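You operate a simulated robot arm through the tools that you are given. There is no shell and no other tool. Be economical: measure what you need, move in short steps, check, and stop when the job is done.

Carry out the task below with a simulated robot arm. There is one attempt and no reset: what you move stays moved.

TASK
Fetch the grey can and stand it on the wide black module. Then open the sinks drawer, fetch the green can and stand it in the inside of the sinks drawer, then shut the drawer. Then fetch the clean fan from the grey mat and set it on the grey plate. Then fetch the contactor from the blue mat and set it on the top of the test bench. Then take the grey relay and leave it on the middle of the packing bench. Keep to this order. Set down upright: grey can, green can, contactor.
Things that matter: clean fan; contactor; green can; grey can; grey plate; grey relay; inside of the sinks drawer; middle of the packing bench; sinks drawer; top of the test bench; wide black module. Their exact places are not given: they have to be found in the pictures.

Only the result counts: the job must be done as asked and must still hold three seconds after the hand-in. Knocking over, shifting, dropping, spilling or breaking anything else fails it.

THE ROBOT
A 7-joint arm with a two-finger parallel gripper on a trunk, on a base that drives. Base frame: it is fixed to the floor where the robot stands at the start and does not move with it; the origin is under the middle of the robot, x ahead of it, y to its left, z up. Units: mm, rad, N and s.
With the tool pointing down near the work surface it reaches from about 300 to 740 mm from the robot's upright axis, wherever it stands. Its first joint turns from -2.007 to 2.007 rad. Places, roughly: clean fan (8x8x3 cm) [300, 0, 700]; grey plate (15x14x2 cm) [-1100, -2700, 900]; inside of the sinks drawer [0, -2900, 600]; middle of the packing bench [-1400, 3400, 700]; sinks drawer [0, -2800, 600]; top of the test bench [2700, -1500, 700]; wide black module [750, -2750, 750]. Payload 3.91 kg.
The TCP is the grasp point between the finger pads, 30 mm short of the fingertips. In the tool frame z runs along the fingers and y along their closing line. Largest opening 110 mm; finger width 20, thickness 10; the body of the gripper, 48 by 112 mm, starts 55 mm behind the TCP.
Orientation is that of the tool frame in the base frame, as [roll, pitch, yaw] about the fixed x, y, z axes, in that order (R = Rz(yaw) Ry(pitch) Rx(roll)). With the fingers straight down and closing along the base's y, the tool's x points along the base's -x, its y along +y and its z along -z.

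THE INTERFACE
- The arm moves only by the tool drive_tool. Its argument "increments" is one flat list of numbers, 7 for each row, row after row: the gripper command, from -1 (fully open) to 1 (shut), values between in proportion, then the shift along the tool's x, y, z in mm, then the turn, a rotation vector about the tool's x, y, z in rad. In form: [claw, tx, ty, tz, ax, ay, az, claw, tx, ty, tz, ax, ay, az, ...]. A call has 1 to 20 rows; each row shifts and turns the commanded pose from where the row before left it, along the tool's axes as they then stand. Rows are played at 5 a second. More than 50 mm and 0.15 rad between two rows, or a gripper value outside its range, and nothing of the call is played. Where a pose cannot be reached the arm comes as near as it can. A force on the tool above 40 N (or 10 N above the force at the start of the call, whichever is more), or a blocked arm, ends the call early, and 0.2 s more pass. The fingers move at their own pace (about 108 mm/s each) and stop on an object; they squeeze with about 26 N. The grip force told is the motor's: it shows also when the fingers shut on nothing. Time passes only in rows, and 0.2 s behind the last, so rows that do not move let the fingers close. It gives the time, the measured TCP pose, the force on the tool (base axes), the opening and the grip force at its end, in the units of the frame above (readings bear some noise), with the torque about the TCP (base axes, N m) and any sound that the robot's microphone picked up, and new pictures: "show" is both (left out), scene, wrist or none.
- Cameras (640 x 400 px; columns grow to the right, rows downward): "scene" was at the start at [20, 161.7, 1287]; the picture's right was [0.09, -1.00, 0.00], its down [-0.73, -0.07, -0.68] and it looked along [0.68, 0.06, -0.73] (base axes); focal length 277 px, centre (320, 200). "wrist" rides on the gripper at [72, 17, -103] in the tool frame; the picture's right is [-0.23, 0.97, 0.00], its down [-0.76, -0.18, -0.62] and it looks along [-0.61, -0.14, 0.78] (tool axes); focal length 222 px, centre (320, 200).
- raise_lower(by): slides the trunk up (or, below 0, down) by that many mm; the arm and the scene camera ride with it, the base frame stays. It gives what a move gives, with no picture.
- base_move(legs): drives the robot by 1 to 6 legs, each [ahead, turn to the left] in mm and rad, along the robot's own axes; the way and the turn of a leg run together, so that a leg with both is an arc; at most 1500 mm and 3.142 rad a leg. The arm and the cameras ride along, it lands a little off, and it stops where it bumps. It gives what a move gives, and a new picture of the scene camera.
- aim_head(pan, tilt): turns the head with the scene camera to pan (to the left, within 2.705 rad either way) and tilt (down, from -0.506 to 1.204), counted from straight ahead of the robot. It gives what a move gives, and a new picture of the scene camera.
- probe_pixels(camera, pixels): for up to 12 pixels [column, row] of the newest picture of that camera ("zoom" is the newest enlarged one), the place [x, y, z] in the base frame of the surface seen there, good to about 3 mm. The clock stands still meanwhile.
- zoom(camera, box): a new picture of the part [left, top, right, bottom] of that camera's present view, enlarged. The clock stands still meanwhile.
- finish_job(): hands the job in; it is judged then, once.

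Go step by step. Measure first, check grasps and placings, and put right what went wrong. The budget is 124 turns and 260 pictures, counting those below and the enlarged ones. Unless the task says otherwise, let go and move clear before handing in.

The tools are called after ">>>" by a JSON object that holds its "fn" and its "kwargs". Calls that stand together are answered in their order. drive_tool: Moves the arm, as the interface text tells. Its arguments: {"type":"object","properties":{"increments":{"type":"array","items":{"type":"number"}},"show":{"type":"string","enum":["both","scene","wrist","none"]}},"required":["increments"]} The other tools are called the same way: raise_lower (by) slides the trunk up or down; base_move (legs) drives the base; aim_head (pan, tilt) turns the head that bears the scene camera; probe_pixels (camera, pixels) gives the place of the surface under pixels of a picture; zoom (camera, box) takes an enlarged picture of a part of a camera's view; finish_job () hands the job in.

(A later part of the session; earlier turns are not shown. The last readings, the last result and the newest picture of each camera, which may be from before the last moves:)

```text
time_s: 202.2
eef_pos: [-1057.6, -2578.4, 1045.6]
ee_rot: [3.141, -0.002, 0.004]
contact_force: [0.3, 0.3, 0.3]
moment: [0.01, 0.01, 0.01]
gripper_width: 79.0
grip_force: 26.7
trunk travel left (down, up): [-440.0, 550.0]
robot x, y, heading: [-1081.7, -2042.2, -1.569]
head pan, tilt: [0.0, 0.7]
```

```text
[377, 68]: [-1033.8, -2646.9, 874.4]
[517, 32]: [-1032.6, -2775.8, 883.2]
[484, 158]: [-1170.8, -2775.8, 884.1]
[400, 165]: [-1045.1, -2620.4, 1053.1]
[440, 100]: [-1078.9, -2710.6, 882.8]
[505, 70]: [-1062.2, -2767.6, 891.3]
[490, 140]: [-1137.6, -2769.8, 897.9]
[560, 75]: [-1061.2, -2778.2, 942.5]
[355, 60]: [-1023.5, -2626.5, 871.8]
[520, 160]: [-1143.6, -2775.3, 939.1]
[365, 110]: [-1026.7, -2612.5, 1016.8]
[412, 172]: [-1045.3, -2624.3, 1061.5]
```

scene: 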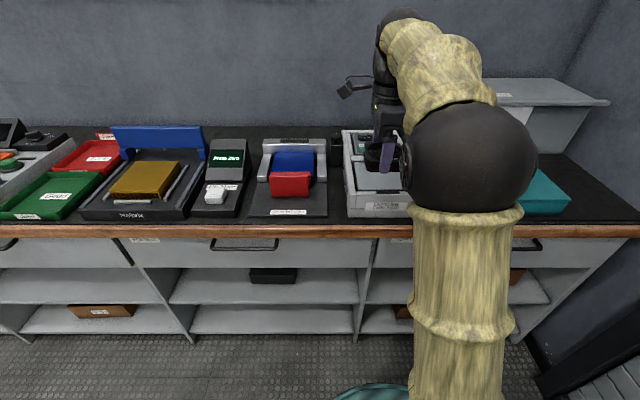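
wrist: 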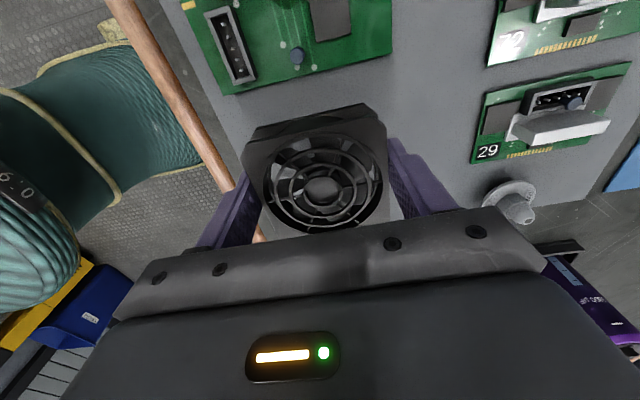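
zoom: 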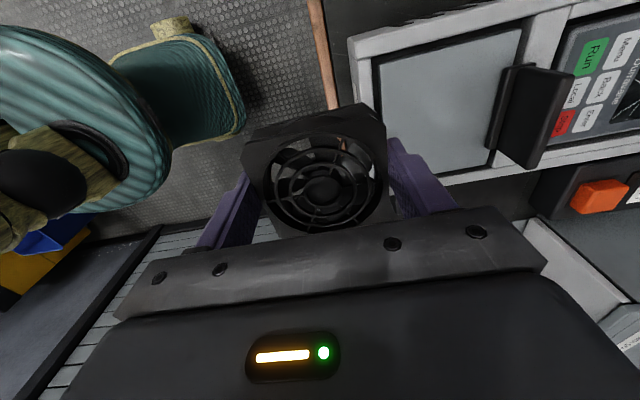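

Plate spans x≈-1033..-1177, y≈-2645..-2770, z≈884, with an upright lid handle behind at y≈-2770. Target fan centre (-1105,-2697). Move over and lower to z≈930.

>>> {"fn": "drive_tool", "kwargs": {"increments": [1, -16, 40, 0, 0, 0, 0, 1, -16, 40, 0, 0, 0, 0, 1, -15, 38, 0, 0, 0, 0, 1, 0, 0, 40, 0, 0, 0, 1, 0, 0, 40, 0, 0, 0, 1, 0, 0, 33, 0, 0, 0, 1, 0, 0, 0, 0, 0, 0]}}

```text
time_s: 203.8
eef_pos: [-1103.1, -2686.4, 932.1]
ee_rot: [3.141, -0.002, 0.006]
contact_force: [0.6, -0.5, -2.0]
moment: [0.07, -0.03, 0.01]
gripper_width: 79.2
grip_force: 26.2
out of reach, approached as far as the arm can: row 3
trunk travel left (down, up): [-440.0, 550.0]
robot x, y, heading: [-1082.4, -2043.7, -1.565]
head pan, tilt: [0.0, 0.7]
```

scene: 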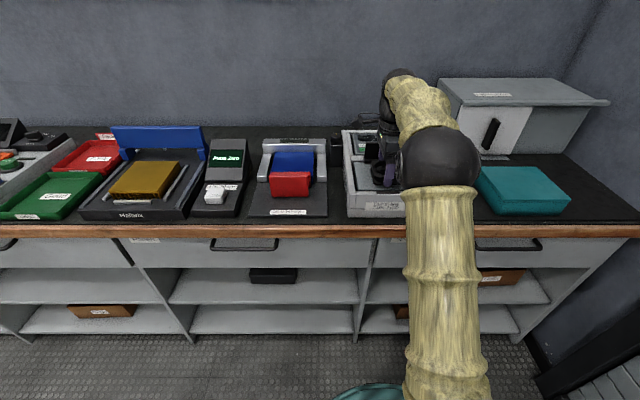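
wrist: 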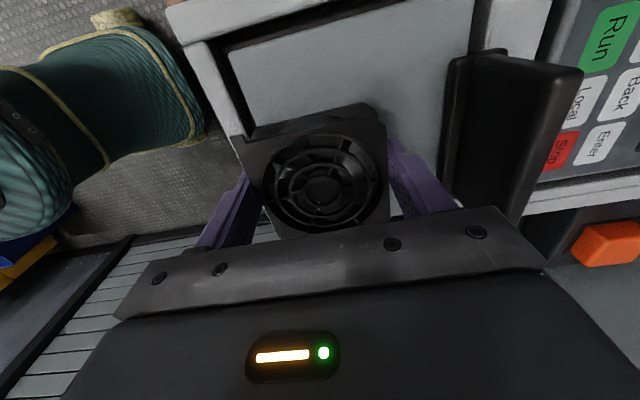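

Slightly short in y (-2686); nudge the base ahead 12 mm and re-measure the plate edges.

>>> {"fn": "base_move", "kwargs": {"legs": [[12, 0]]}}

>>> {"fn": "zoom", "kwargs": {"camera": "wrist", "box": [0, 0, 640, 400]}}

>>> {"fn": "probe_pixels", "kwargs": {"camera": "zoom", "pixels": [[229, 60], [240, 85], [250, 110], [330, 75], [420, 110], [440, 165], [445, 60], [265, 170]]}}

```text
time_s: 204.6
eef_pos: [-1103.9, -2698.2, 930.0]
ee_rot: [3.14, -0.001, 0.003]
contact_force: [0.6, -0.1, -1.2]
moment: [-0.02, -0.04, -0.02]
gripper_width: 79.3
grip_force: 26.0
trunk travel left (down, up): [-440.0, 550.0]
robot x, y, heading: [-1083.9, -2058.5, -1.569]
head pan, tilt: [0.0, 0.7]
```

scene: 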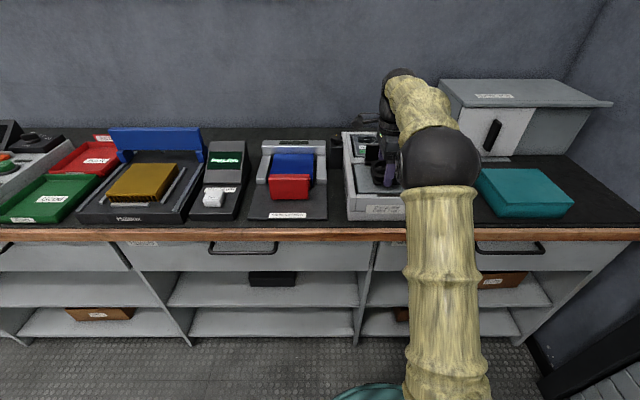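

```text
1.00 times, centred on (320, 200) of wrist
```

zoom: 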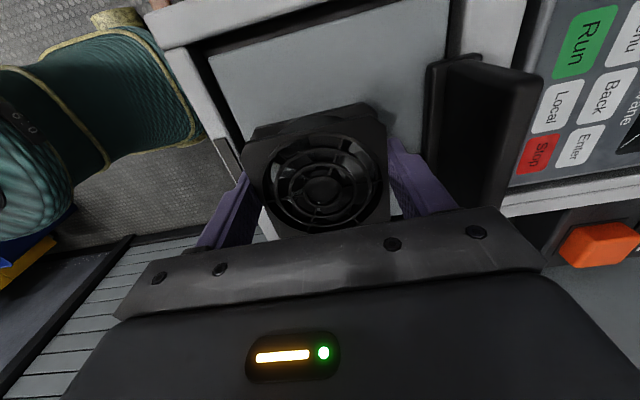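

```text
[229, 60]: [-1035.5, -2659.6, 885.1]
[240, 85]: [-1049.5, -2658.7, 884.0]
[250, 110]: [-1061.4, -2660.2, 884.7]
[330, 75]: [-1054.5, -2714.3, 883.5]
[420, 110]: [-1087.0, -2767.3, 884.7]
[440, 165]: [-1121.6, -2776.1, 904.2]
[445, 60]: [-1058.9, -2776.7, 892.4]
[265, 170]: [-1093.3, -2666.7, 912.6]
```

Well placed over the plate. Lower to contact.

>>> {"fn": "drive_tool", "kwargs": {"increments": [1, 0, 0, 6, 0, 0, 0, 1, 0, 0, 3, 0, 0, 0, 1, 0, 0, 0, 0, 0, 0], "show": "none"}}

>>> {"fn": "drive_tool", "kwargs": {"increments": [1, 0, 0, 2, 0, 0, 0, 1, 0, 0, 0, 0, 0, 0], "show": "none"}}

>>> {"fn": "drive_tool", "kwargs": {"increments": [1, 0, 0, 2, 0, 0, 0, 1, 0, 0, 0, 0, 0, 0], "show": "wrist"}}

```text
time_s: 205.4
eef_pos: [-1104.0, -2697.9, 920.8]
ee_rot: [-3.141, 0.0, 0.005]
contact_force: [-1.3, 0.2, -1.3]
moment: [0.02, -0.06, 0.0]
gripper_width: 79.1
grip_force: 26.0
trunk travel left (down, up): [-440.0, 550.0]
robot x, y, heading: [-1084.9, -2053.4, -1.569]
head pan, tilt: [0.0, 0.7]
```

```text
time_s: 206.0
eef_pos: [-1103.9, -2698.3, 918.9]
ee_rot: [3.141, 0.0, 0.007]
contact_force: [0.7, 0.5, -0.5]
moment: [0.01, -0.01, -0.02]
gripper_width: 79.1
grip_force: 26.1
trunk travel left (down, up): [-440.0, 550.0]
robot x, y, heading: [-1082.1, -2056.2, -1.573]
head pan, tilt: [0.0, 0.7]
```

```text
time_s: 206.6
eef_pos: [-1102.9, -2697.9, 918.3]
ee_rot: [-3.141, -0.004, 0.005]
contact_force: [0.3, -0.1, -0.1]
moment: [0.0, 0.01, -0.02]
gripper_width: 79.1
grip_force: 25.9
trunk travel left (down, up): [-440.0, 550.0]
robot x, y, heading: [-1083.8, -2052.1, -1.575]
head pan, tilt: [0.0, 0.7]
```

wrist: 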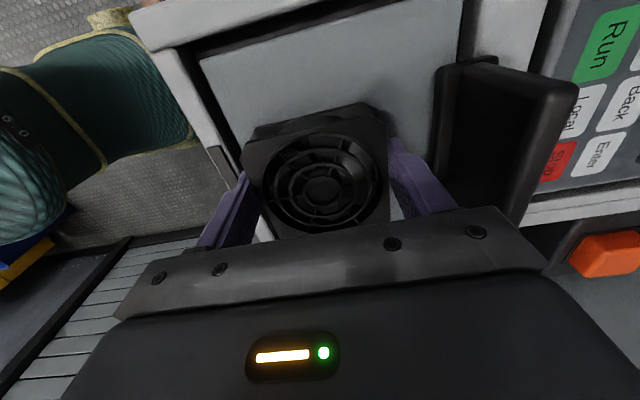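

>>> {"fn": "drive_tool", "kwargs": {"increments": [1, 0, 0, 1.5, 0, 0, 0, 1, 0, 0, 0, 0, 0, 0], "show": "none"}}

>>> {"fn": "drive_tool", "kwargs": {"increments": [1, 0, 0, 1.5, 0, 0, 0, 1, 0, 0, 0, 0, 0, 0], "show": "none"}}

```text
time_s: 207.2
eef_pos: [-1103.9, -2698.2, 915.9]
ee_rot: [-3.141, -0.003, 0.006]
contact_force: [0.4, 0.2, -1.1]
moment: [0.02, -0.03, 0.02]
gripper_width: 79.1
grip_force: 25.7
trunk travel left (down, up): [-440.0, 550.0]
robot x, y, heading: [-1085.8, -2053.3, -1.568]
head pan, tilt: [0.0, 0.7]
```

```text
time_s: 207.8
eef_pos: [-1103.4, -2697.6, 915.5]
ee_rot: [3.14, -0.001, 0.003]
contact_force: [0.7, 0.0, 3.4]
moment: [0.01, 0.02, -0.01]
gripper_width: 79.4
grip_force: 25.9
trunk travel left (down, up): [-440.0, 550.0]
robot x, y, heading: [-1083.6, -2057.8, -1.574]
head pan, tilt: [0.0, 0.7]
```

Contact (+3.4 N). Open to ≈94 mm and rise, staying clear of the lid handle.

>>> {"fn": "drive_tool", "kwargs": {"increments": [-0.6, 0, 0, 0, 0, 0, 0, -0.7, 0, 0, 0, 0, 0, 0, -0.7, 0, 0, 0, 0, 0, 0, -0.7, 0, 0, -20, 0, 0, 0, -0.7, 0, 0, -40, 0, 0, 0, -0.7, 0, 0, -40, 0, 0, 0, -0.7, 0, -40, 0, 0, 0, 0, -0.7, 0, -40, 0, 0, 0, 0, -0.7, 0, 0, 0, 0, 0, 0]}}

```text
time_s: 209.8
eef_pos: [-1104.6, -2616.8, 1016.2]
ee_rot: [-3.141, -0.002, 0.004]
contact_force: [0.5, 0.4, -0.7]
moment: [-0.01, 0.04, 0.03]
gripper_width: 93.7
grip_force: 0.0
trunk travel left (down, up): [-440.0, 550.0]
robot x, y, heading: [-1081.6, -2054.0, -1.571]
head pan, tilt: [0.0, 0.7]
```

scene: 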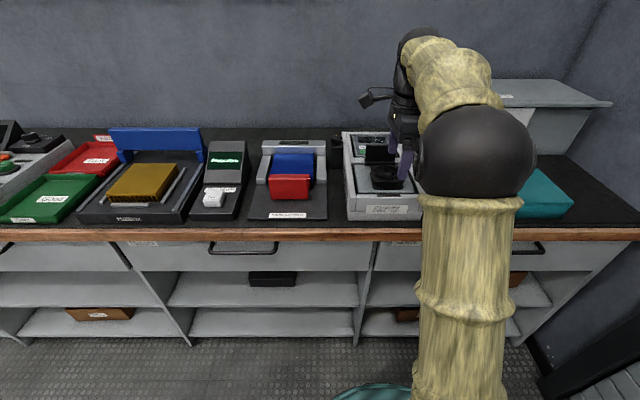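
wrist: 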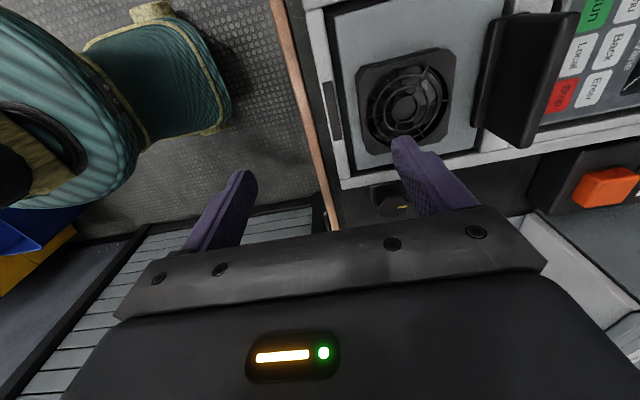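

The fan lies flat on the grey plate. Next the contactor near the far edge of the table at ≈(805,160): drive round to the far side. First to the corridor and look.

>>> {"fn": "base_move", "kwargs": {"legs": [[-250, 0], [0, 1.64], [1400, 0], [1000, 0]]}}

>>> {"fn": "aim_head", "kwargs": {"pan": 0.9, "tilt": 0.5}}

```text
time_s: 227.1
eef_pos: [1895.1, -1546.0, 1016.0]
ee_rot: [-3.14, -0.001, 1.68]
contact_force: [-0.3, 0.7, -0.5]
moment: [-0.02, -0.03, -0.05]
gripper_width: 93.3
grip_force: 0.0
trunk travel left (down, up): [-440.0, 550.0]
robot x, y, heading: [1330.7, -1583.0, 0.106]
head pan, tilt: [0.0, 0.7]
```

scene: 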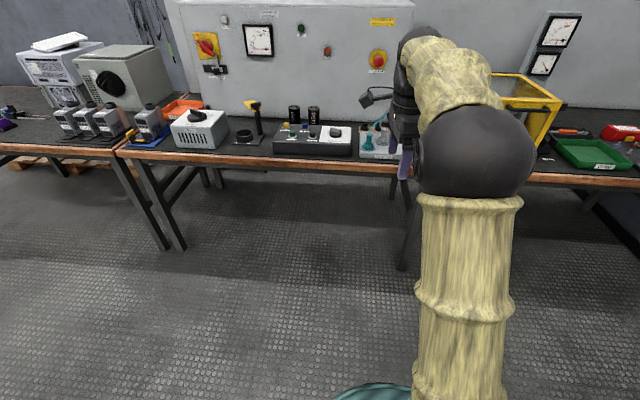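

```text
time_s: 228.3
eef_pos: [1894.3, -1546.4, 1016.5]
ee_rot: [3.14, -0.001, 1.681]
contact_force: [0.0, -0.7, -0.3]
moment: [0.0, 0.01, 0.0]
gripper_width: 93.8
grip_force: 0.0
trunk travel left (down, up): [-440.0, 550.0]
robot x, y, heading: [1333.5, -1582.4, 0.105]
head pan, tilt: [0.901, 0.499]
```

scene: 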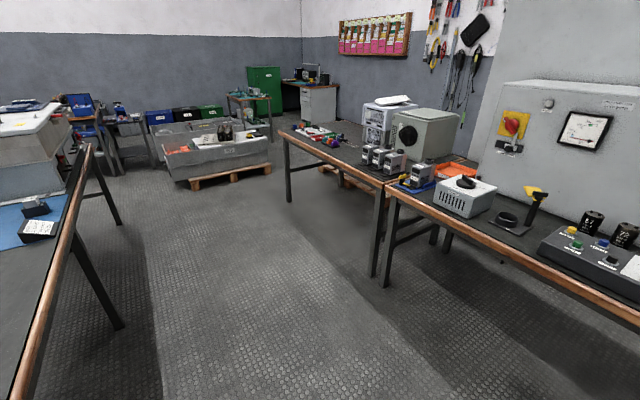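

The corridor is free. Drive up along the table's far edge (x≈1333) to y≈160 and face the table.

>>> {"fn": "base_move", "kwargs": {"legs": [[0, 1.466], [870, 0], [870, 0], [0, 1.571]]}}

>>> {"fn": "aim_head", "kwargs": {"pan": 0.2, "tilt": 0.7}}

>>> {"fn": "zoom", "kwargs": {"camera": "wrist", "box": [0, 0, 640, 400]}}

```text
time_s: 243.0
eef_pos: [941.1, 585.0, 1017.4]
ee_rot: [-3.137, 0.015, -2.346]
contact_force: [3.7, -2.5, 0.2]
moment: [0.0, 0.04, -0.02]
gripper_width: 91.5
grip_force: 0.0
trunk travel left (down, up): [-440.0, 550.0]
robot x, y, heading: [1323.5, 179.0, 2.388]
head pan, tilt: [0.901, 0.499]
stopped in leg 4: the force on the tool passed its limit (the readings are from after the stop); the commanded pose is now the measured one
```

scene: 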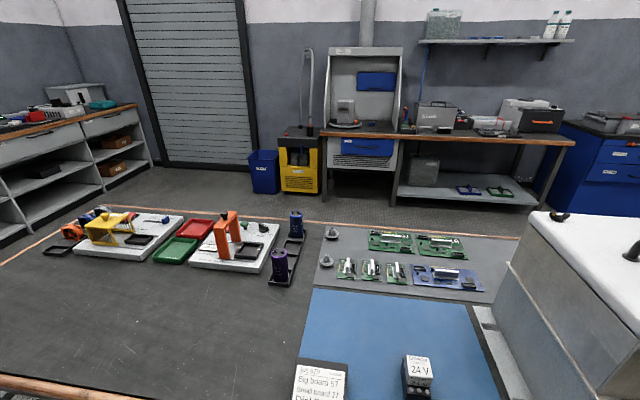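

```text
time_s: 244.1
eef_pos: [939.0, 586.8, 1016.8]
ee_rot: [-3.139, 0.017, -2.344]
contact_force: [5.6, -0.1, -0.5]
moment: [0.05, 0.16, -0.2]
gripper_width: 91.0
grip_force: 0.2
trunk travel left (down, up): [-440.0, 550.0]
robot x, y, heading: [1327.0, 172.8, 2.39]
head pan, tilt: [0.201, 0.7]
```

scene: 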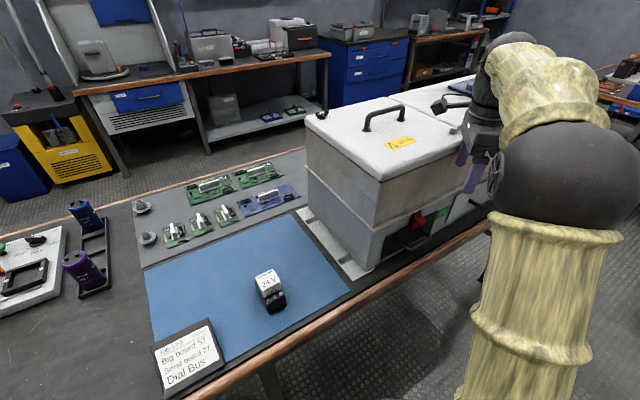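

```text
1.00 times, centred on (320, 200) of wrist
```

zoom: 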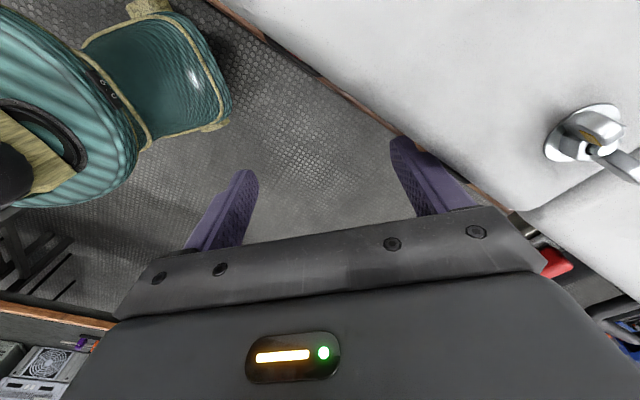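

The finger bumped the big lidded machine lightly (its lid is about as high as the gripper). Turn back a bit, measure the lid height, and raise the trunk.

>>> {"fn": "base_move", "kwargs": {"legs": [[0, -0.25]]}}

>>> {"fn": "probe_pixels", "kwargs": {"camera": "scene", "pixels": [[200, 130], [340, 160], [380, 110], [450, 130], [480, 150], [265, 285]]}}

>>> {"fn": "raise_lower", "kwargs": {"by": 250}}

```text
time_s: 245.3
eef_pos: [1050.7, 667.8, 1016.5]
ee_rot: [-3.137, 0.015, -2.593]
contact_force: [-0.2, -1.3, -0.3]
moment: [0.01, 0.0, -0.02]
gripper_width: 93.4
grip_force: 0.0
trunk travel left (down, up): [-440.0, 550.0]
robot x, y, heading: [1324.1, 179.5, 2.141]
head pan, tilt: [0.201, 0.7]
```

scene: 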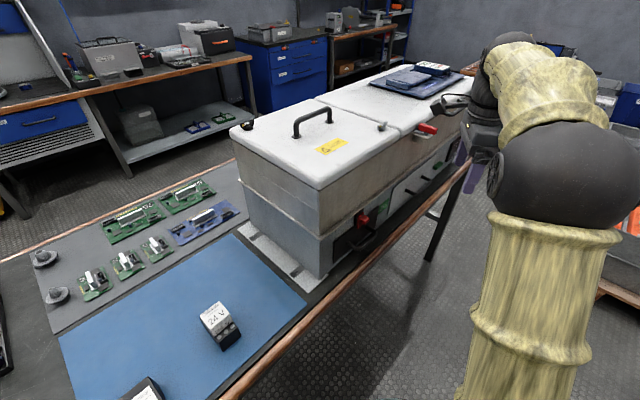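

```text
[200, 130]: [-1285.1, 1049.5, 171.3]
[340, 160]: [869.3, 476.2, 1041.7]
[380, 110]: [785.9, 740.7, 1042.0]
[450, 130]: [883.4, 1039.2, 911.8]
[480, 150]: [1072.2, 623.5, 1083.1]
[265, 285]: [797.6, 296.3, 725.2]
```

```text
time_s: 247.9
eef_pos: [1050.0, 668.7, 1267.0]
ee_rot: [-3.139, 0.015, -2.592]
contact_force: [-0.4, 0.6, -0.1]
moment: [-0.01, -0.01, 0.02]
gripper_width: 93.6
grip_force: 0.2
trunk travel left (down, up): [-690.0, 300.0]
robot x, y, heading: [1323.4, 177.6, 2.139]
head pan, tilt: [0.201, 0.7]
```

Lid top is z≈1042; now the fingers are at 1237. Turn on to face the table.

>>> {"fn": "base_move", "kwargs": {"legs": [[0, 1.0]]}}

>>> {"fn": "zoom", "kwargs": {"camera": "wrist", "box": [0, 0, 640, 400]}}

```text
time_s: 250.8
eef_pos: [763.7, 210.0, 1265.9]
ee_rot: [-3.138, 0.016, -1.591]
contact_force: [0.9, 0.5, 0.3]
moment: [0.03, 0.02, 0.0]
gripper_width: 93.3
grip_force: 0.1
trunk travel left (down, up): [-690.0, 300.0]
robot x, y, heading: [1329.4, 177.2, 3.15]
head pan, tilt: [0.201, 0.7]
```

scene: 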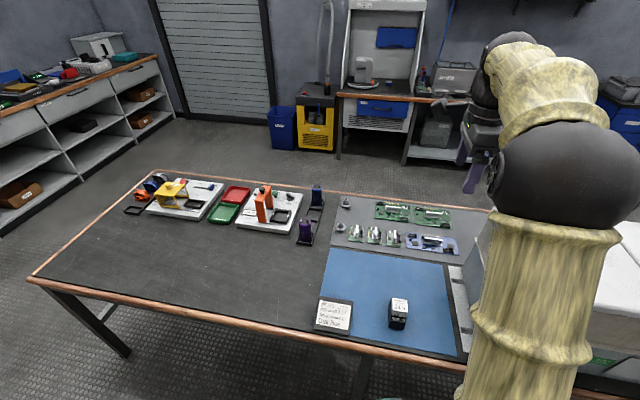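

```text
1.00 times, centred on (320, 200) of wrist
```

zoom: 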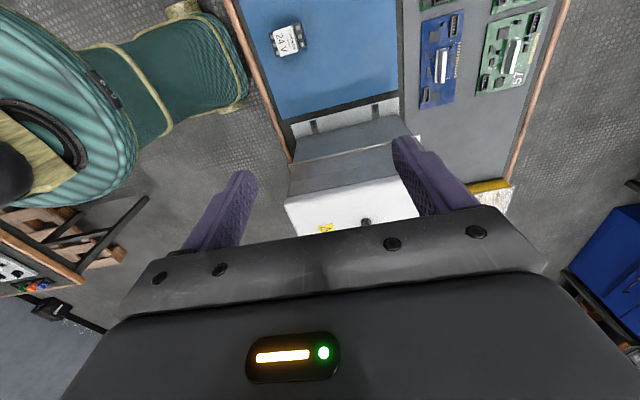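

>>> {"fn": "zoom", "kwargs": {"camera": "scene", "box": [300, 270, 460, 370]}}

>>> {"fn": "probe_pixels", "kwargs": {"camera": "zoom", "pixels": [[365, 120], [432, 118], [432, 150], [368, 150], [350, 200], [440, 215], [350, 225], [435, 230], [400, 130], [395, 200], [470, 200], [300, 200]]}}

```text
4.00 times, centred on (380, 320) of scene
```

zoom: 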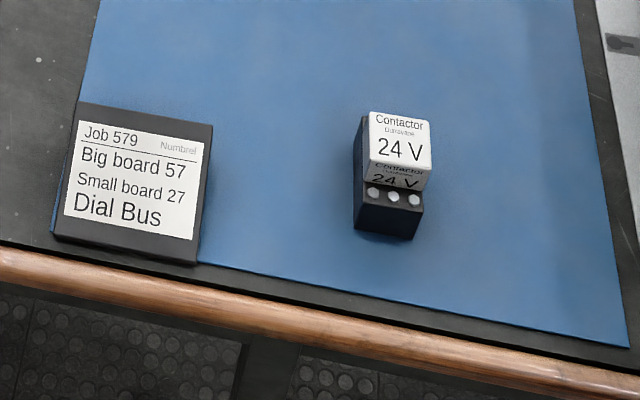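

```text
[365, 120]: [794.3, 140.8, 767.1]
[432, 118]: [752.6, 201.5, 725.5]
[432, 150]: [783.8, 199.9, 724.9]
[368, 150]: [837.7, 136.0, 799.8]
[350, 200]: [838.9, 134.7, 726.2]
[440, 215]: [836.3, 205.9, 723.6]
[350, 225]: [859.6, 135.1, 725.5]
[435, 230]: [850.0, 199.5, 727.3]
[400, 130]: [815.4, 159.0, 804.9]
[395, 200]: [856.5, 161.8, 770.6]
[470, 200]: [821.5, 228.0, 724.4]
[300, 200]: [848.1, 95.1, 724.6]
```

It is labelled "Contactor": top z≈805, y 137–185, x ≈790–866. Turn the tool back so the fingers close along y, correct the small tilt, and shift over (820,160).

>>> {"fn": "drive_tool", "kwargs": {"increments": [-1, 0, 0, 0, 0, 0, -0.143, -1, 0, 0, 0, 0, 0, -0.143, -1, 0, 0, 0, 0, 0, -0.143, -1, 0, 0, 0, 0, 0, -0.143, -1, 0, 0, 0, 0, 0, -0.143, -1, 0, 0, 0, 0, 0, -0.143, -1, 0, 0, 0, 0, 0, -0.143, -1, 0, 0, 0, 0, 0, -0.143, -1, 0, 0, 0, 0, 0, -0.143, -1, 0, 0, 0, 0, 0, -0.143, -1, 0, 0, 0, 0, 0, -0.12, -1, 30, 25, 0, -0.016, 0, 0, -1, 26, 25, 0, 0, 0, 0, -1, 0, 0, 0, 0, 0, 0], "show": "none"}}

>>> {"fn": "raise_lower", "kwargs": {"by": -250}}

>>> {"fn": "zoom", "kwargs": {"camera": "wrist", "box": [0, 0, 640, 400]}}

```text
time_s: 253.8
eef_pos: [817.2, 159.8, 1265.6]
ee_rot: [-3.141, -0.003, -0.043]
contact_force: [-0.4, 0.1, 0.1]
moment: [-0.01, 0.05, -0.01]
gripper_width: 109.8
grip_force: 0.1
trunk travel left (down, up): [-690.0, 300.0]
robot x, y, heading: [1323.1, 175.2, 3.138]
head pan, tilt: [0.201, 0.7]
```

```text
time_s: 256.4
eef_pos: [817.5, 158.4, 1016.5]
ee_rot: [3.14, -0.004, -0.043]
contact_force: [-0.5, -0.7, 0.8]
moment: [0.0, -0.03, 0.02]
gripper_width: 109.9
grip_force: 0.0
trunk travel left (down, up): [-440.0, 550.0]
robot x, y, heading: [1329.7, 176.2, 3.142]
head pan, tilt: [0.201, 0.7]
```

```text
1.00 times, centred on (320, 200) of wrist
```

zoom: 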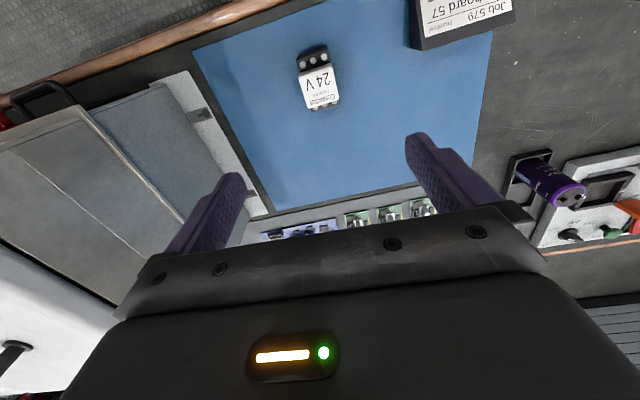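

>>> {"fn": "drive_tool", "kwargs": {"increments": [-1, 2, 0, 0, 0, 0, -0.043, -1, 0, 0, 50, 0, 0, 0, -1, 0, 0, 50, 0, 0, 0, -1, 0, 0, 50, 0, 0, 0, -1, 0, 0, 0, 0, 0, 0], "show": "wrist"}}

>>> {"fn": "zoom", "kwargs": {"camera": "wrist", "box": [220, 60, 420, 210]}}

```text
time_s: 257.6
eef_pos: [818.1, 158.4, 867.1]
ee_rot: [-3.141, -0.002, 0.0]
contact_force: [0.4, -0.3, -0.3]
moment: [-0.02, 0.0, -0.01]
gripper_width: 110.1
grip_force: 0.1
trunk travel left (down, up): [-440.0, 550.0]
robot x, y, heading: [1328.4, 177.4, 3.143]
head pan, tilt: [0.201, 0.7]
```

wrist: 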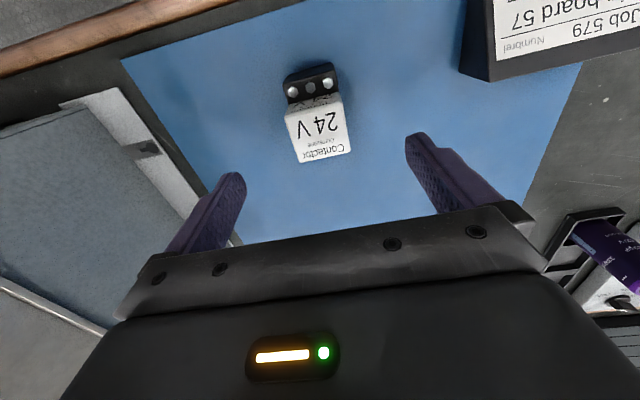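

```text
2.67 times, centred on (320, 135) of wrist
```

zoom: 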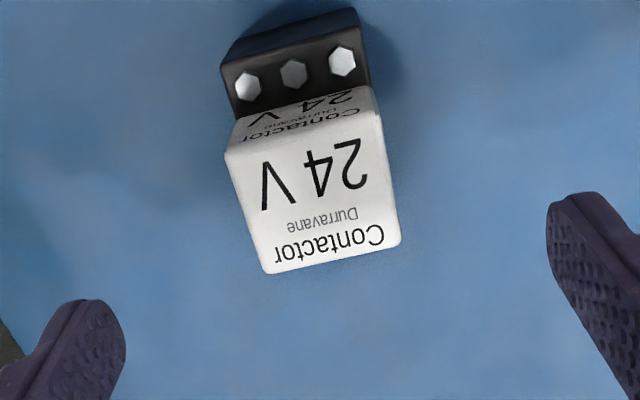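

>>> {"fn": "probe_pixels", "kwargs": {"camera": "zoom", "pixels": [[232, 155], [270, 265], [372, 120], [393, 240], [315, 190], [240, 105], [365, 80], [228, 50]]}}

```text
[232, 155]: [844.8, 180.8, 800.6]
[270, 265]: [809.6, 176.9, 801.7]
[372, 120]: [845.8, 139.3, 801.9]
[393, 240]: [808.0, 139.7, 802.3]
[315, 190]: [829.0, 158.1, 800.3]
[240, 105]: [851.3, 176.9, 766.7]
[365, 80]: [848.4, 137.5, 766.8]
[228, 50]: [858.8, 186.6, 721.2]
```

Contactor top x 805–848, y 138–182. Go to (831,160), descend to z≈770 and grip.

>>> {"fn": "drive_tool", "kwargs": {"increments": [-0.4, 13, -1.5, 0, 0, 0, 0, -0.4, 0, 0, 40, 0, 0, 0, -0.4, 0, 0, 40, 0, 0, 0, -0.4, 0, 0, 17, 0, 0, 0, 0, 0, 0, 0, 0, 0, 0, 1, 0, 0, 0, 0, 0, 0, 1, 0, 0, 0, 0, 0, 0, 1, 0, 0, 0, 0, 0, 0], "show": "wrist"}}

```text
time_s: 259.4
eef_pos: [833.9, 157.1, 770.4]
ee_rot: [3.141, -0.003, 0.0]
contact_force: [1.0, 0.5, -0.5]
moment: [0.05, 0.06, -0.02]
gripper_width: 45.7
grip_force: 26.2
trunk travel left (down, up): [-440.0, 550.0]
robot x, y, heading: [1327.0, 180.2, 3.142]
head pan, tilt: [0.201, 0.7]
```

wrist: 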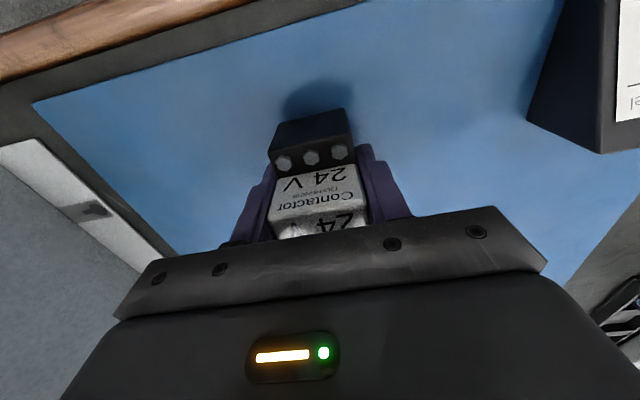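

Contactor gripped (45.7 mm). Lift and drive south, then face the test bench.

>>> {"fn": "drive_tool", "kwargs": {"increments": [1, 0, 0, -40, 0, 0, 0, 1, 0, 0, -50, 0, 0, 0, 1, 0, 0, -50, 0, 0, 0, 1, 0, 0, -50, 0, 0, 0, 1, 0, 0, -50, 0, 0, 0, 1, 0, 0, 0, 0, 0, 0], "show": "none"}}

>>> {"fn": "base_move", "kwargs": {"legs": [[0, 1.571], [1450, 0], [0, 1.571]]}}

>>> {"fn": "aim_head", "kwargs": {"pan": -0.1, "tilt": 0.4}}

```text
time_s: 260.8
eef_pos: [833.5, 159.3, 1012.1]
ee_rot: [3.141, -0.003, -0.002]
contact_force: [1.0, 0.4, -3.1]
moment: [-0.01, -0.04, 0.03]
gripper_width: 46.1
grip_force: 25.9
trunk travel left (down, up): [-440.0, 550.0]
robot x, y, heading: [1326.1, 179.2, 3.141]
head pan, tilt: [0.201, 0.7]
```

```text
time_s: 274.0
eef_pos: [1606.5, -1700.5, 1009.6]
ee_rot: [3.14, -0.007, 2.194]
contact_force: [0.0, -1.2, -3.8]
moment: [0.04, -0.03, -0.01]
gripper_width: 45.9
grip_force: 26.1
trunk travel left (down, up): [-440.0, 550.0]
robot x, y, heading: [1301.7, -1308.5, -1.107]
head pan, tilt: [0.201, 0.7]
stopped in leg 3: the robot was blocked; the commanded pose is now the measured one
```

scene: 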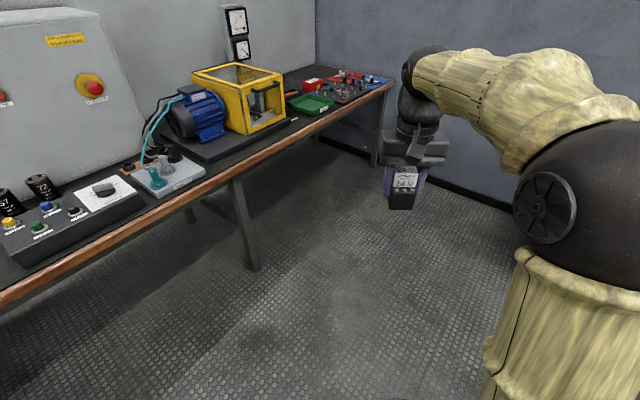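

```text
time_s: 274.8
eef_pos: [1606.6, -1699.3, 1010.1]
ee_rot: [3.14, -0.004, 2.195]
contact_force: [0.1, -0.8, -3.5]
moment: [0.0, 0.01, -0.03]
gripper_width: 46.1
grip_force: 26.1
trunk travel left (down, up): [-440.0, 550.0]
robot x, y, heading: [1306.6, -1311.7, -1.105]
head pan, tilt: [-0.099, 0.4]
```

scene: 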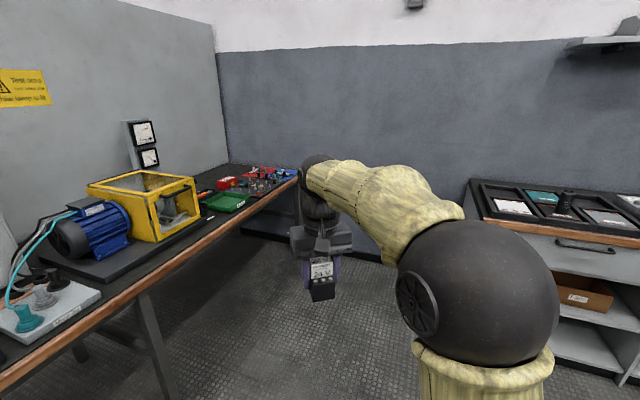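

The base was blocked while turning. Look around to find what it touches.

>>> {"fn": "aim_head", "kwargs": {"pan": 1.5, "tilt": 0.9}}

>>> {"fn": "aim_head", "kwargs": {"pan": -2.0, "tilt": 0.9}}

```text
time_s: 276.5
eef_pos: [1606.5, -1699.4, 1010.2]
ee_rot: [3.139, -0.006, 2.195]
contact_force: [-0.5, -0.9, -2.9]
moment: [0.03, 0.05, 0.01]
gripper_width: 45.9
grip_force: 26.3
trunk travel left (down, up): [-440.0, 550.0]
robot x, y, heading: [1302.6, -1310.7, -1.106]
head pan, tilt: [1.499, 0.901]
```

scene: 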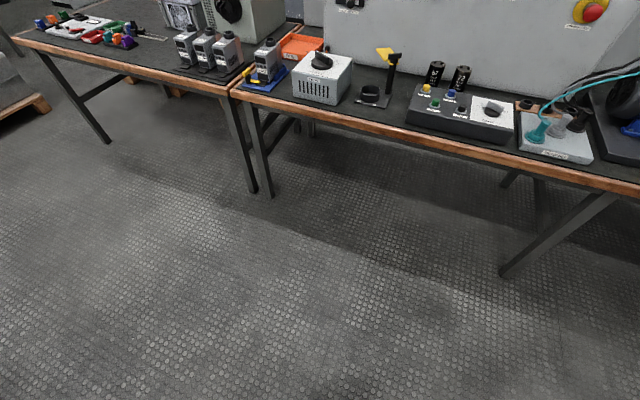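

```text
time_s: 279.4
eef_pos: [1608.2, -1699.0, 1010.1]
ee_rot: [3.139, -0.005, 2.195]
contact_force: [0.6, -0.6, -4.1]
moment: [0.02, 0.03, -0.01]
gripper_width: 45.8
grip_force: 25.6
trunk travel left (down, up): [-440.0, 550.0]
robot x, y, heading: [1303.9, -1311.7, -1.105]
head pan, tilt: [-2.0, 0.901]
```

scene: 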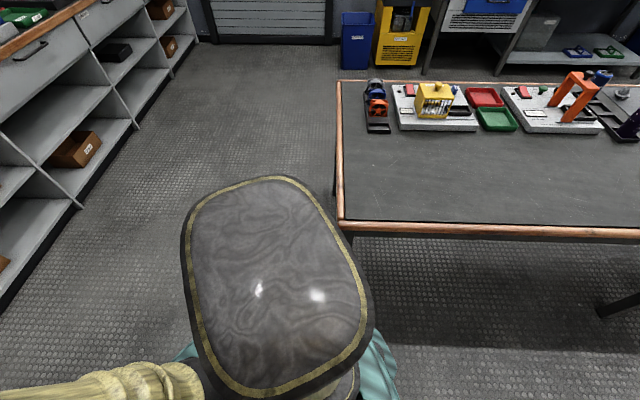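

The robot's rear body touched the table corner. Drive ahead 250 mm, then finish the turn.

>>> {"fn": "base_move", "kwargs": {"legs": [[250, 0], [0, 1.105]]}}

>>> {"fn": "aim_head", "kwargs": {"pan": 0.15, "tilt": 0.5}}

```text
time_s: 284.0
eef_pos: [1901.7, -1435.6, 1010.1]
ee_rot: [3.139, -0.006, -2.968]
contact_force: [-0.6, -0.3, -4.5]
moment: [-0.02, 0.0, 0.0]
gripper_width: 45.8
grip_force: 26.4
trunk travel left (down, up): [-440.0, 550.0]
robot x, y, heading: [1416.5, -1538.5, 0.012]
head pan, tilt: [-2.0, 0.901]
```

scene: 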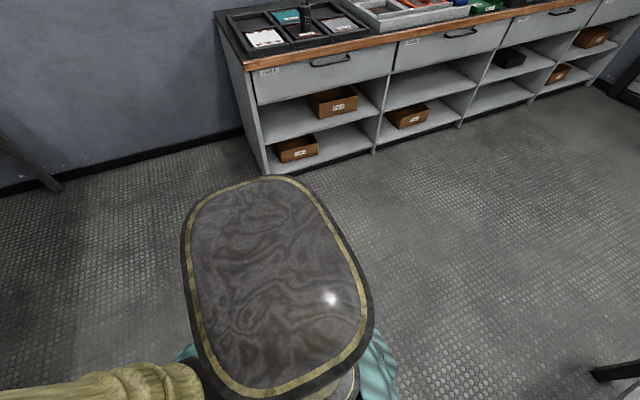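

```text
time_s: 286.1
eef_pos: [1900.6, -1436.1, 1010.9]
ee_rot: [3.139, -0.007, -2.968]
contact_force: [-0.9, -0.6, -3.2]
moment: [-0.01, 0.04, -0.01]
gripper_width: 46.2
grip_force: 25.5
trunk travel left (down, up): [-440.0, 550.0]
robot x, y, heading: [1414.9, -1539.8, 0.009]
head pan, tilt: [0.15, 0.499]
```

scene: 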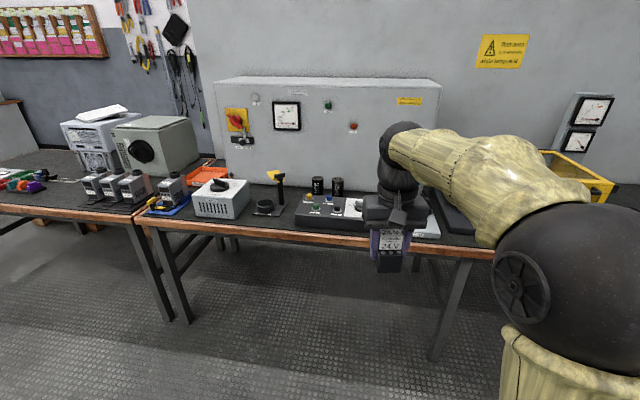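

>>> {"fn": "probe_pixels", "kwargs": {"camera": "scene", "pixels": [[140, 220], [300, 232], [440, 248], [265, 185], [240, 165], [300, 195], [240, 222], [280, 222], [355, 165], [330, 80], [285, 195], [195, 160]]}}

>>> {"fn": "zoom", "kwargs": {"camera": "scene", "box": [130, 120, 450, 260]}}

```text
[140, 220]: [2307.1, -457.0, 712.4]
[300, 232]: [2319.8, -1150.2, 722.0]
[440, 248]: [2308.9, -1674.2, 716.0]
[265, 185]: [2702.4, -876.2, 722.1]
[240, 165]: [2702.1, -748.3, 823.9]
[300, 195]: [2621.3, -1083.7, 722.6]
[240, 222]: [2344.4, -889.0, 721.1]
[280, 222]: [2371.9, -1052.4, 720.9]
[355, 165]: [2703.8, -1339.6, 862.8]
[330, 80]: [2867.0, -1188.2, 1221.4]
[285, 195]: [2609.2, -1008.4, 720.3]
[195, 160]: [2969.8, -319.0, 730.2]
```

```text
2.00 times, centred on (290, 190) of scene
```

zoom: 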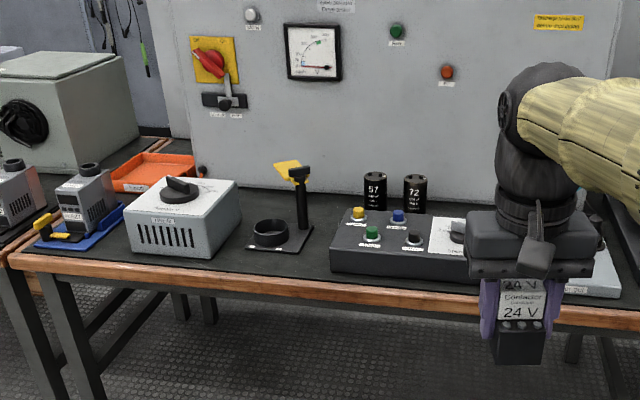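

Bench surface z≈722, x≥2310. Raise the trunk for a better overview of free spots.

>>> {"fn": "raise_lower", "kwargs": {"by": 350}}

>>> {"fn": "base_move", "kwargs": {"legs": [[200, 0]]}}

>>> {"fn": "aim_head", "kwargs": {"pan": -0.3, "tilt": 0.75}}

```text
time_s: 289.5
eef_pos: [1901.1, -1435.9, 1360.4]
ee_rot: [3.14, -0.006, -2.967]
contact_force: [-0.1, -0.6, -3.7]
moment: [-0.02, 0.01, -0.01]
gripper_width: 45.9
grip_force: 25.8
trunk travel left (down, up): [-790.0, 200.0]
robot x, y, heading: [1420.5, -1539.7, 0.01]
head pan, tilt: [0.15, 0.499]
```

```text
time_s: 291.1
eef_pos: [2106.0, -1435.9, 1358.4]
ee_rot: [3.14, -0.006, -2.975]
contact_force: [0.9, 0.7, -4.3]
moment: [-0.04, 0.06, 0.02]
gripper_width: 45.9
grip_force: 25.7
trunk travel left (down, up): [-790.0, 200.0]
robot x, y, heading: [1620.3, -1539.0, 0.007]
head pan, tilt: [0.15, 0.499]
```

scene: 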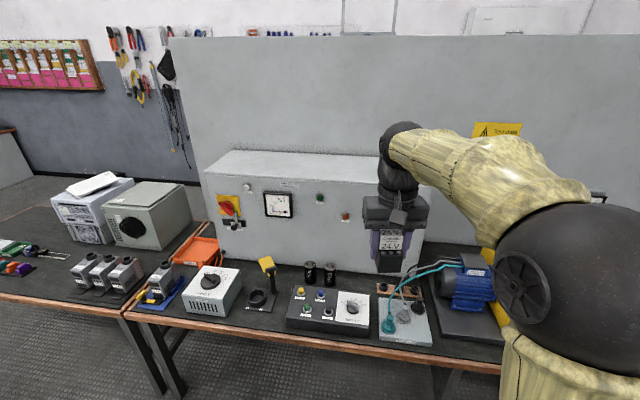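

```text
time_s: 292.0
eef_pos: [2103.7, -1437.4, 1359.4]
ee_rot: [3.14, -0.005, -2.974]
contact_force: [-0.3, -0.1, -3.1]
moment: [-0.01, 0.06, 0.02]
gripper_width: 46.1
grip_force: 26.1
trunk travel left (down, up): [-790.0, 200.0]
robot x, y, heading: [1620.6, -1537.7, 0.012]
head pan, tilt: [-0.3, 0.75]
```

scene: 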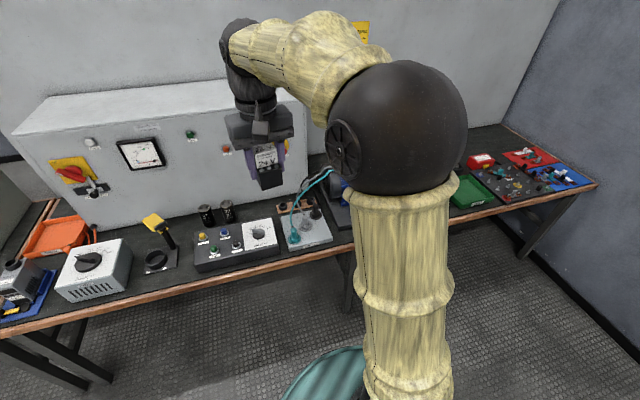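

>>> {"fn": "zoom", "kwargs": {"camera": "scene", "box": [110, 170, 350, 300]}}

>>> {"fn": "probe_pixels", "kwargs": {"camera": "zoom", "pixels": [[355, 130], [390, 115], [340, 150], [255, 150], [420, 90], [210, 130], [170, 80], [205, 215], [195, 170], [440, 130], [300, 95], [160, 240]]}}

```text
2.67 times, centred on (230, 235) of scene
```

zoom: 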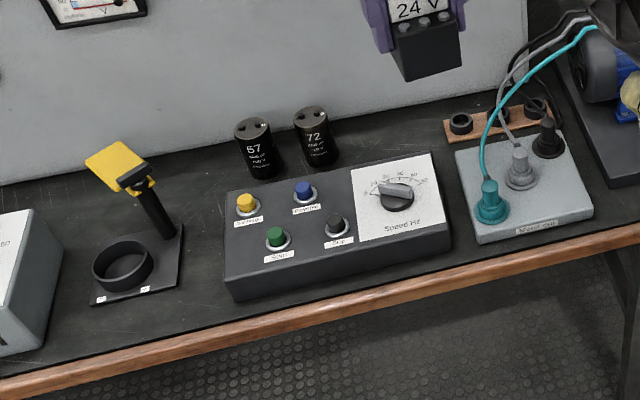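

```text
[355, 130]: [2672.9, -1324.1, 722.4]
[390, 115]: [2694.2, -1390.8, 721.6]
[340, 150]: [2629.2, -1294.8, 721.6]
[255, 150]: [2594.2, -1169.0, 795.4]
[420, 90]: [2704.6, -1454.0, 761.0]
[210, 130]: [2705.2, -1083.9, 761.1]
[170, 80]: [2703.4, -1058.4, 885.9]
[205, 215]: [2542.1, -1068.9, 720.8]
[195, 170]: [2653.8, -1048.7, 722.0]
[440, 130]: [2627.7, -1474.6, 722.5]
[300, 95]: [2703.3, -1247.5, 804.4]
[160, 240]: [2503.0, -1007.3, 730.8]
```

>>> {"fn": "probe_pixels", "kwargs": {"camera": "zoom", "pixels": [[428, 157], [380, 166], [440, 160], [400, 148], [420, 140], [425, 120], [446, 122], [450, 145], [458, 155], [335, 160]]}}

```text
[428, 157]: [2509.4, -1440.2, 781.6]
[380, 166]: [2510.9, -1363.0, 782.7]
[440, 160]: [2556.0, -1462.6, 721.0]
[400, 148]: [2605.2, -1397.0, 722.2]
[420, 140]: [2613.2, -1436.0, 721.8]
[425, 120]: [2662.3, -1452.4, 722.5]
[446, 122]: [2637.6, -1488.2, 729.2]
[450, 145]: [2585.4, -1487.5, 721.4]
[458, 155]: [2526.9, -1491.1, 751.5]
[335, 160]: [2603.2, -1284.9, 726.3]
```

There is a free patch behind the black control box: x 2515–2700, y -1290..-1480. Target TCP (2612,-1390). Drive closer.

>>> {"fn": "base_move", "kwargs": {"legs": [[390, 0]]}}

```text
time_s: 294.4
eef_pos: [2494.1, -1431.6, 1359.8]
ee_rot: [3.14, -0.006, -2.973]
contact_force: [0.4, -0.9, -3.3]
moment: [0.0, 0.08, 0.01]
gripper_width: 46.0
grip_force: 25.8
trunk travel left (down, up): [-790.0, 200.0]
robot x, y, heading: [2007.0, -1533.7, 0.012]
head pan, tilt: [-0.3, 0.75]
```

scene: 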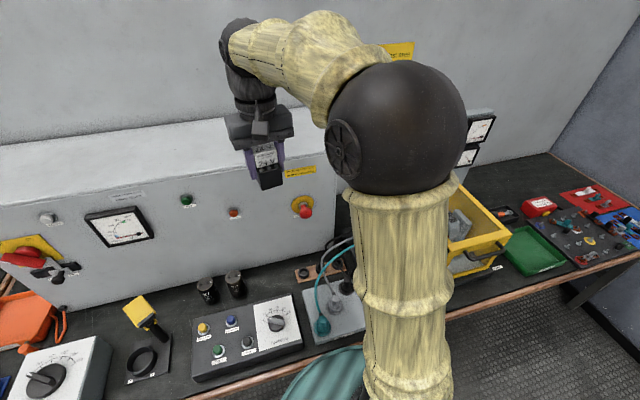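

>>> {"fn": "drive_tool", "kwargs": {"increments": [1, 0, 0, 0, 0, 0, 0.085, 1, 0, 0, 0, 0, 0, 0.083, 1, -40, 14, 0, 0, 0, 0, 1, -40, 14, 0, 0, 0, 0, 1, -38, 14, 0, 0, 0, 0, 1, 0, 0, 0, 0, 0, 0], "show": "none"}}

>>> {"fn": "raise_lower", "kwargs": {"by": -400}}

>>> {"fn": "zoom", "kwargs": {"camera": "wrist", "box": [0, 0, 640, 400]}}

>>> {"fn": "aim_head", "kwargs": {"pan": 0.0, "tilt": 0.75}}

```text
time_s: 295.9
eef_pos: [2610.9, -1391.6, 1359.7]
ee_rot: [3.14, -0.002, -3.141]
contact_force: [-1.0, 0.3, -3.4]
moment: [0.01, 0.04, 0.02]
gripper_width: 45.9
grip_force: 26.1
trunk travel left (down, up): [-790.0, 200.0]
robot x, y, heading: [2007.6, -1531.2, 0.013]
head pan, tilt: [-0.3, 0.75]
```

```text
time_s: 299.7
eef_pos: [2610.7, -1389.5, 959.2]
ee_rot: [3.141, -0.006, -3.138]
contact_force: [0.2, 0.3, -3.9]
moment: [0.01, 0.02, -0.01]
gripper_width: 46.1
grip_force: 26.1
trunk travel left (down, up): [-390.0, 600.0]
robot x, y, heading: [2011.7, -1536.3, 0.009]
head pan, tilt: [-0.3, 0.75]
```

```text
1.00 times, centred on (320, 200) of wrist
```

zoom: 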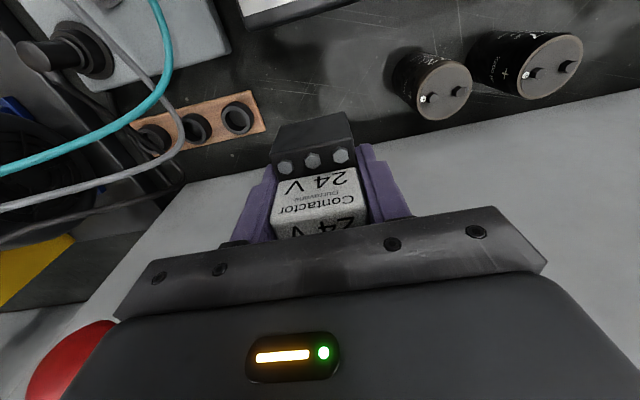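

```text
time_s: 300.5
eef_pos: [2612.3, -1390.2, 960.0]
ee_rot: [3.14, -0.006, -3.139]
contact_force: [-0.3, -0.8, -4.1]
moment: [-0.01, 0.06, 0.0]
gripper_width: 45.7
grip_force: 26.3
trunk travel left (down, up): [-390.0, 600.0]
robot x, y, heading: [2010.1, -1535.4, 0.013]
head pan, tilt: [0.0, 0.75]
```

scene: 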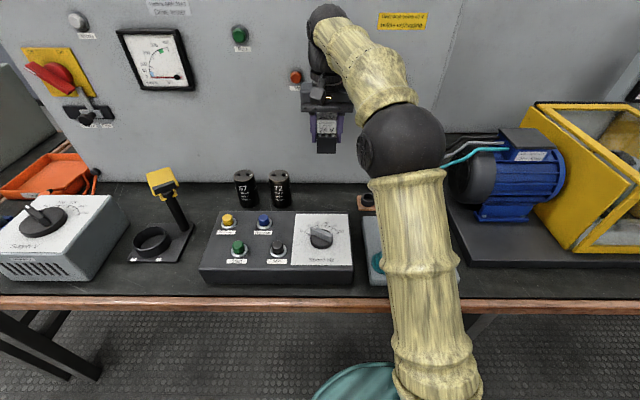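

Patch is clear. Descend to z≈778.

>>> {"fn": "drive_tool", "kwargs": {"increments": [1, 0, 0, 40, 0, 0, 0, 1, 0, 0, 40, 0, 0, 0, 1, 0, 0, 40, 0, 0, 0, 1, 0, 0, 40, 0, 0, 0, 1, 0, 0, 20, 0, 0, 0, 1, 0, 0, 0, 0, 0, 0]}}

```text
time_s: 301.9
eef_pos: [2611.9, -1391.5, 781.2]
ee_rot: [3.141, -0.005, -3.139]
contact_force: [-0.8, -0.3, -4.1]
moment: [0.0, 0.05, -0.02]
gripper_width: 45.7
grip_force: 26.1
trunk travel left (down, up): [-390.0, 600.0]
robot x, y, heading: [2008.0, -1531.0, 0.012]
head pan, tilt: [0.0, 0.75]
```

scene: 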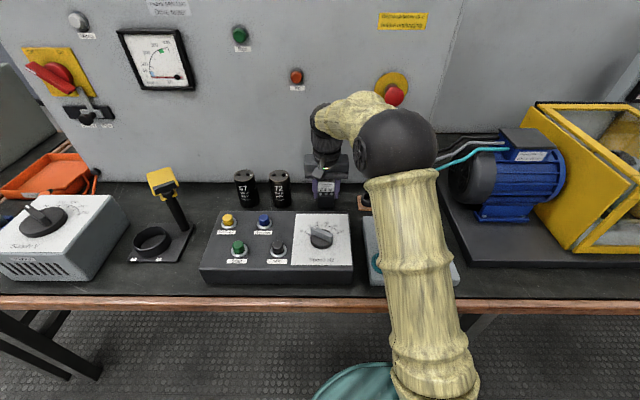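
wrist: 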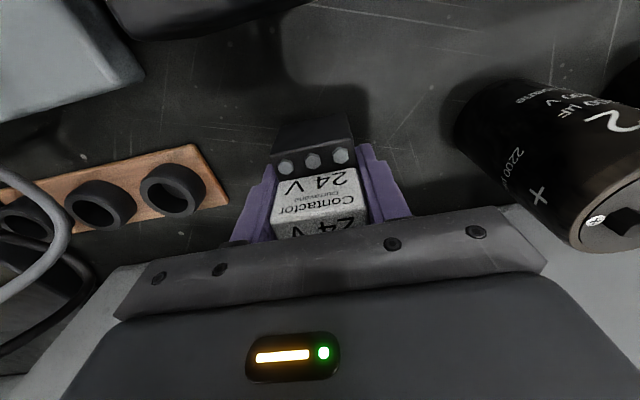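

>>> {"fn": "drive_tool", "kwargs": {"increments": [1, 0, 0, 8, 0, 0, 0, 1, 0, 0, 2, 0, 0, 0, 1, 0, 0, 0, 0, 0, 0], "show": "none"}}

>>> {"fn": "drive_tool", "kwargs": {"increments": [1, 0, 0, 2, 0, 0, 0, 1, 0, 0, 0, 0, 0, 0], "show": "none"}}

>>> {"fn": "drive_tool", "kwargs": {"increments": [1, 0, 0, 1.5, 0, 0, 0, 1, 0, 0, 0, 0, 0, 0], "show": "none"}}

```text
time_s: 302.7
eef_pos: [2610.9, -1390.6, 769.4]
ee_rot: [-3.141, -0.004, -3.139]
contact_force: [-1.0, 0.0, -3.3]
moment: [-0.01, 0.04, -0.02]
gripper_width: 45.9
grip_force: 25.9
trunk travel left (down, up): [-390.0, 600.0]
robot x, y, heading: [2006.9, -1535.4, 0.01]
head pan, tilt: [0.0, 0.75]
```

```text
time_s: 303.3
eef_pos: [2611.8, -1389.9, 767.7]
ee_rot: [-3.141, -0.006, -3.14]
contact_force: [0.6, -0.1, -3.5]
moment: [-0.03, 0.01, 0.01]
gripper_width: 46.1
grip_force: 26.3
trunk travel left (down, up): [-390.0, 600.0]
robot x, y, heading: [2009.0, -1533.3, 0.013]
head pan, tilt: [0.0, 0.75]
```

```text
time_s: 303.9
eef_pos: [2610.9, -1391.1, 767.8]
ee_rot: [3.141, -0.003, -3.14]
contact_force: [0.1, 0.5, 3.7]
moment: [-0.17, -0.32, 0.0]
gripper_width: 45.8
grip_force: 26.7
trunk travel left (down, up): [-390.0, 600.0]
robot x, y, heading: [2012.7, -1531.9, 0.009]
head pan, tilt: [0.0, 0.75]
```

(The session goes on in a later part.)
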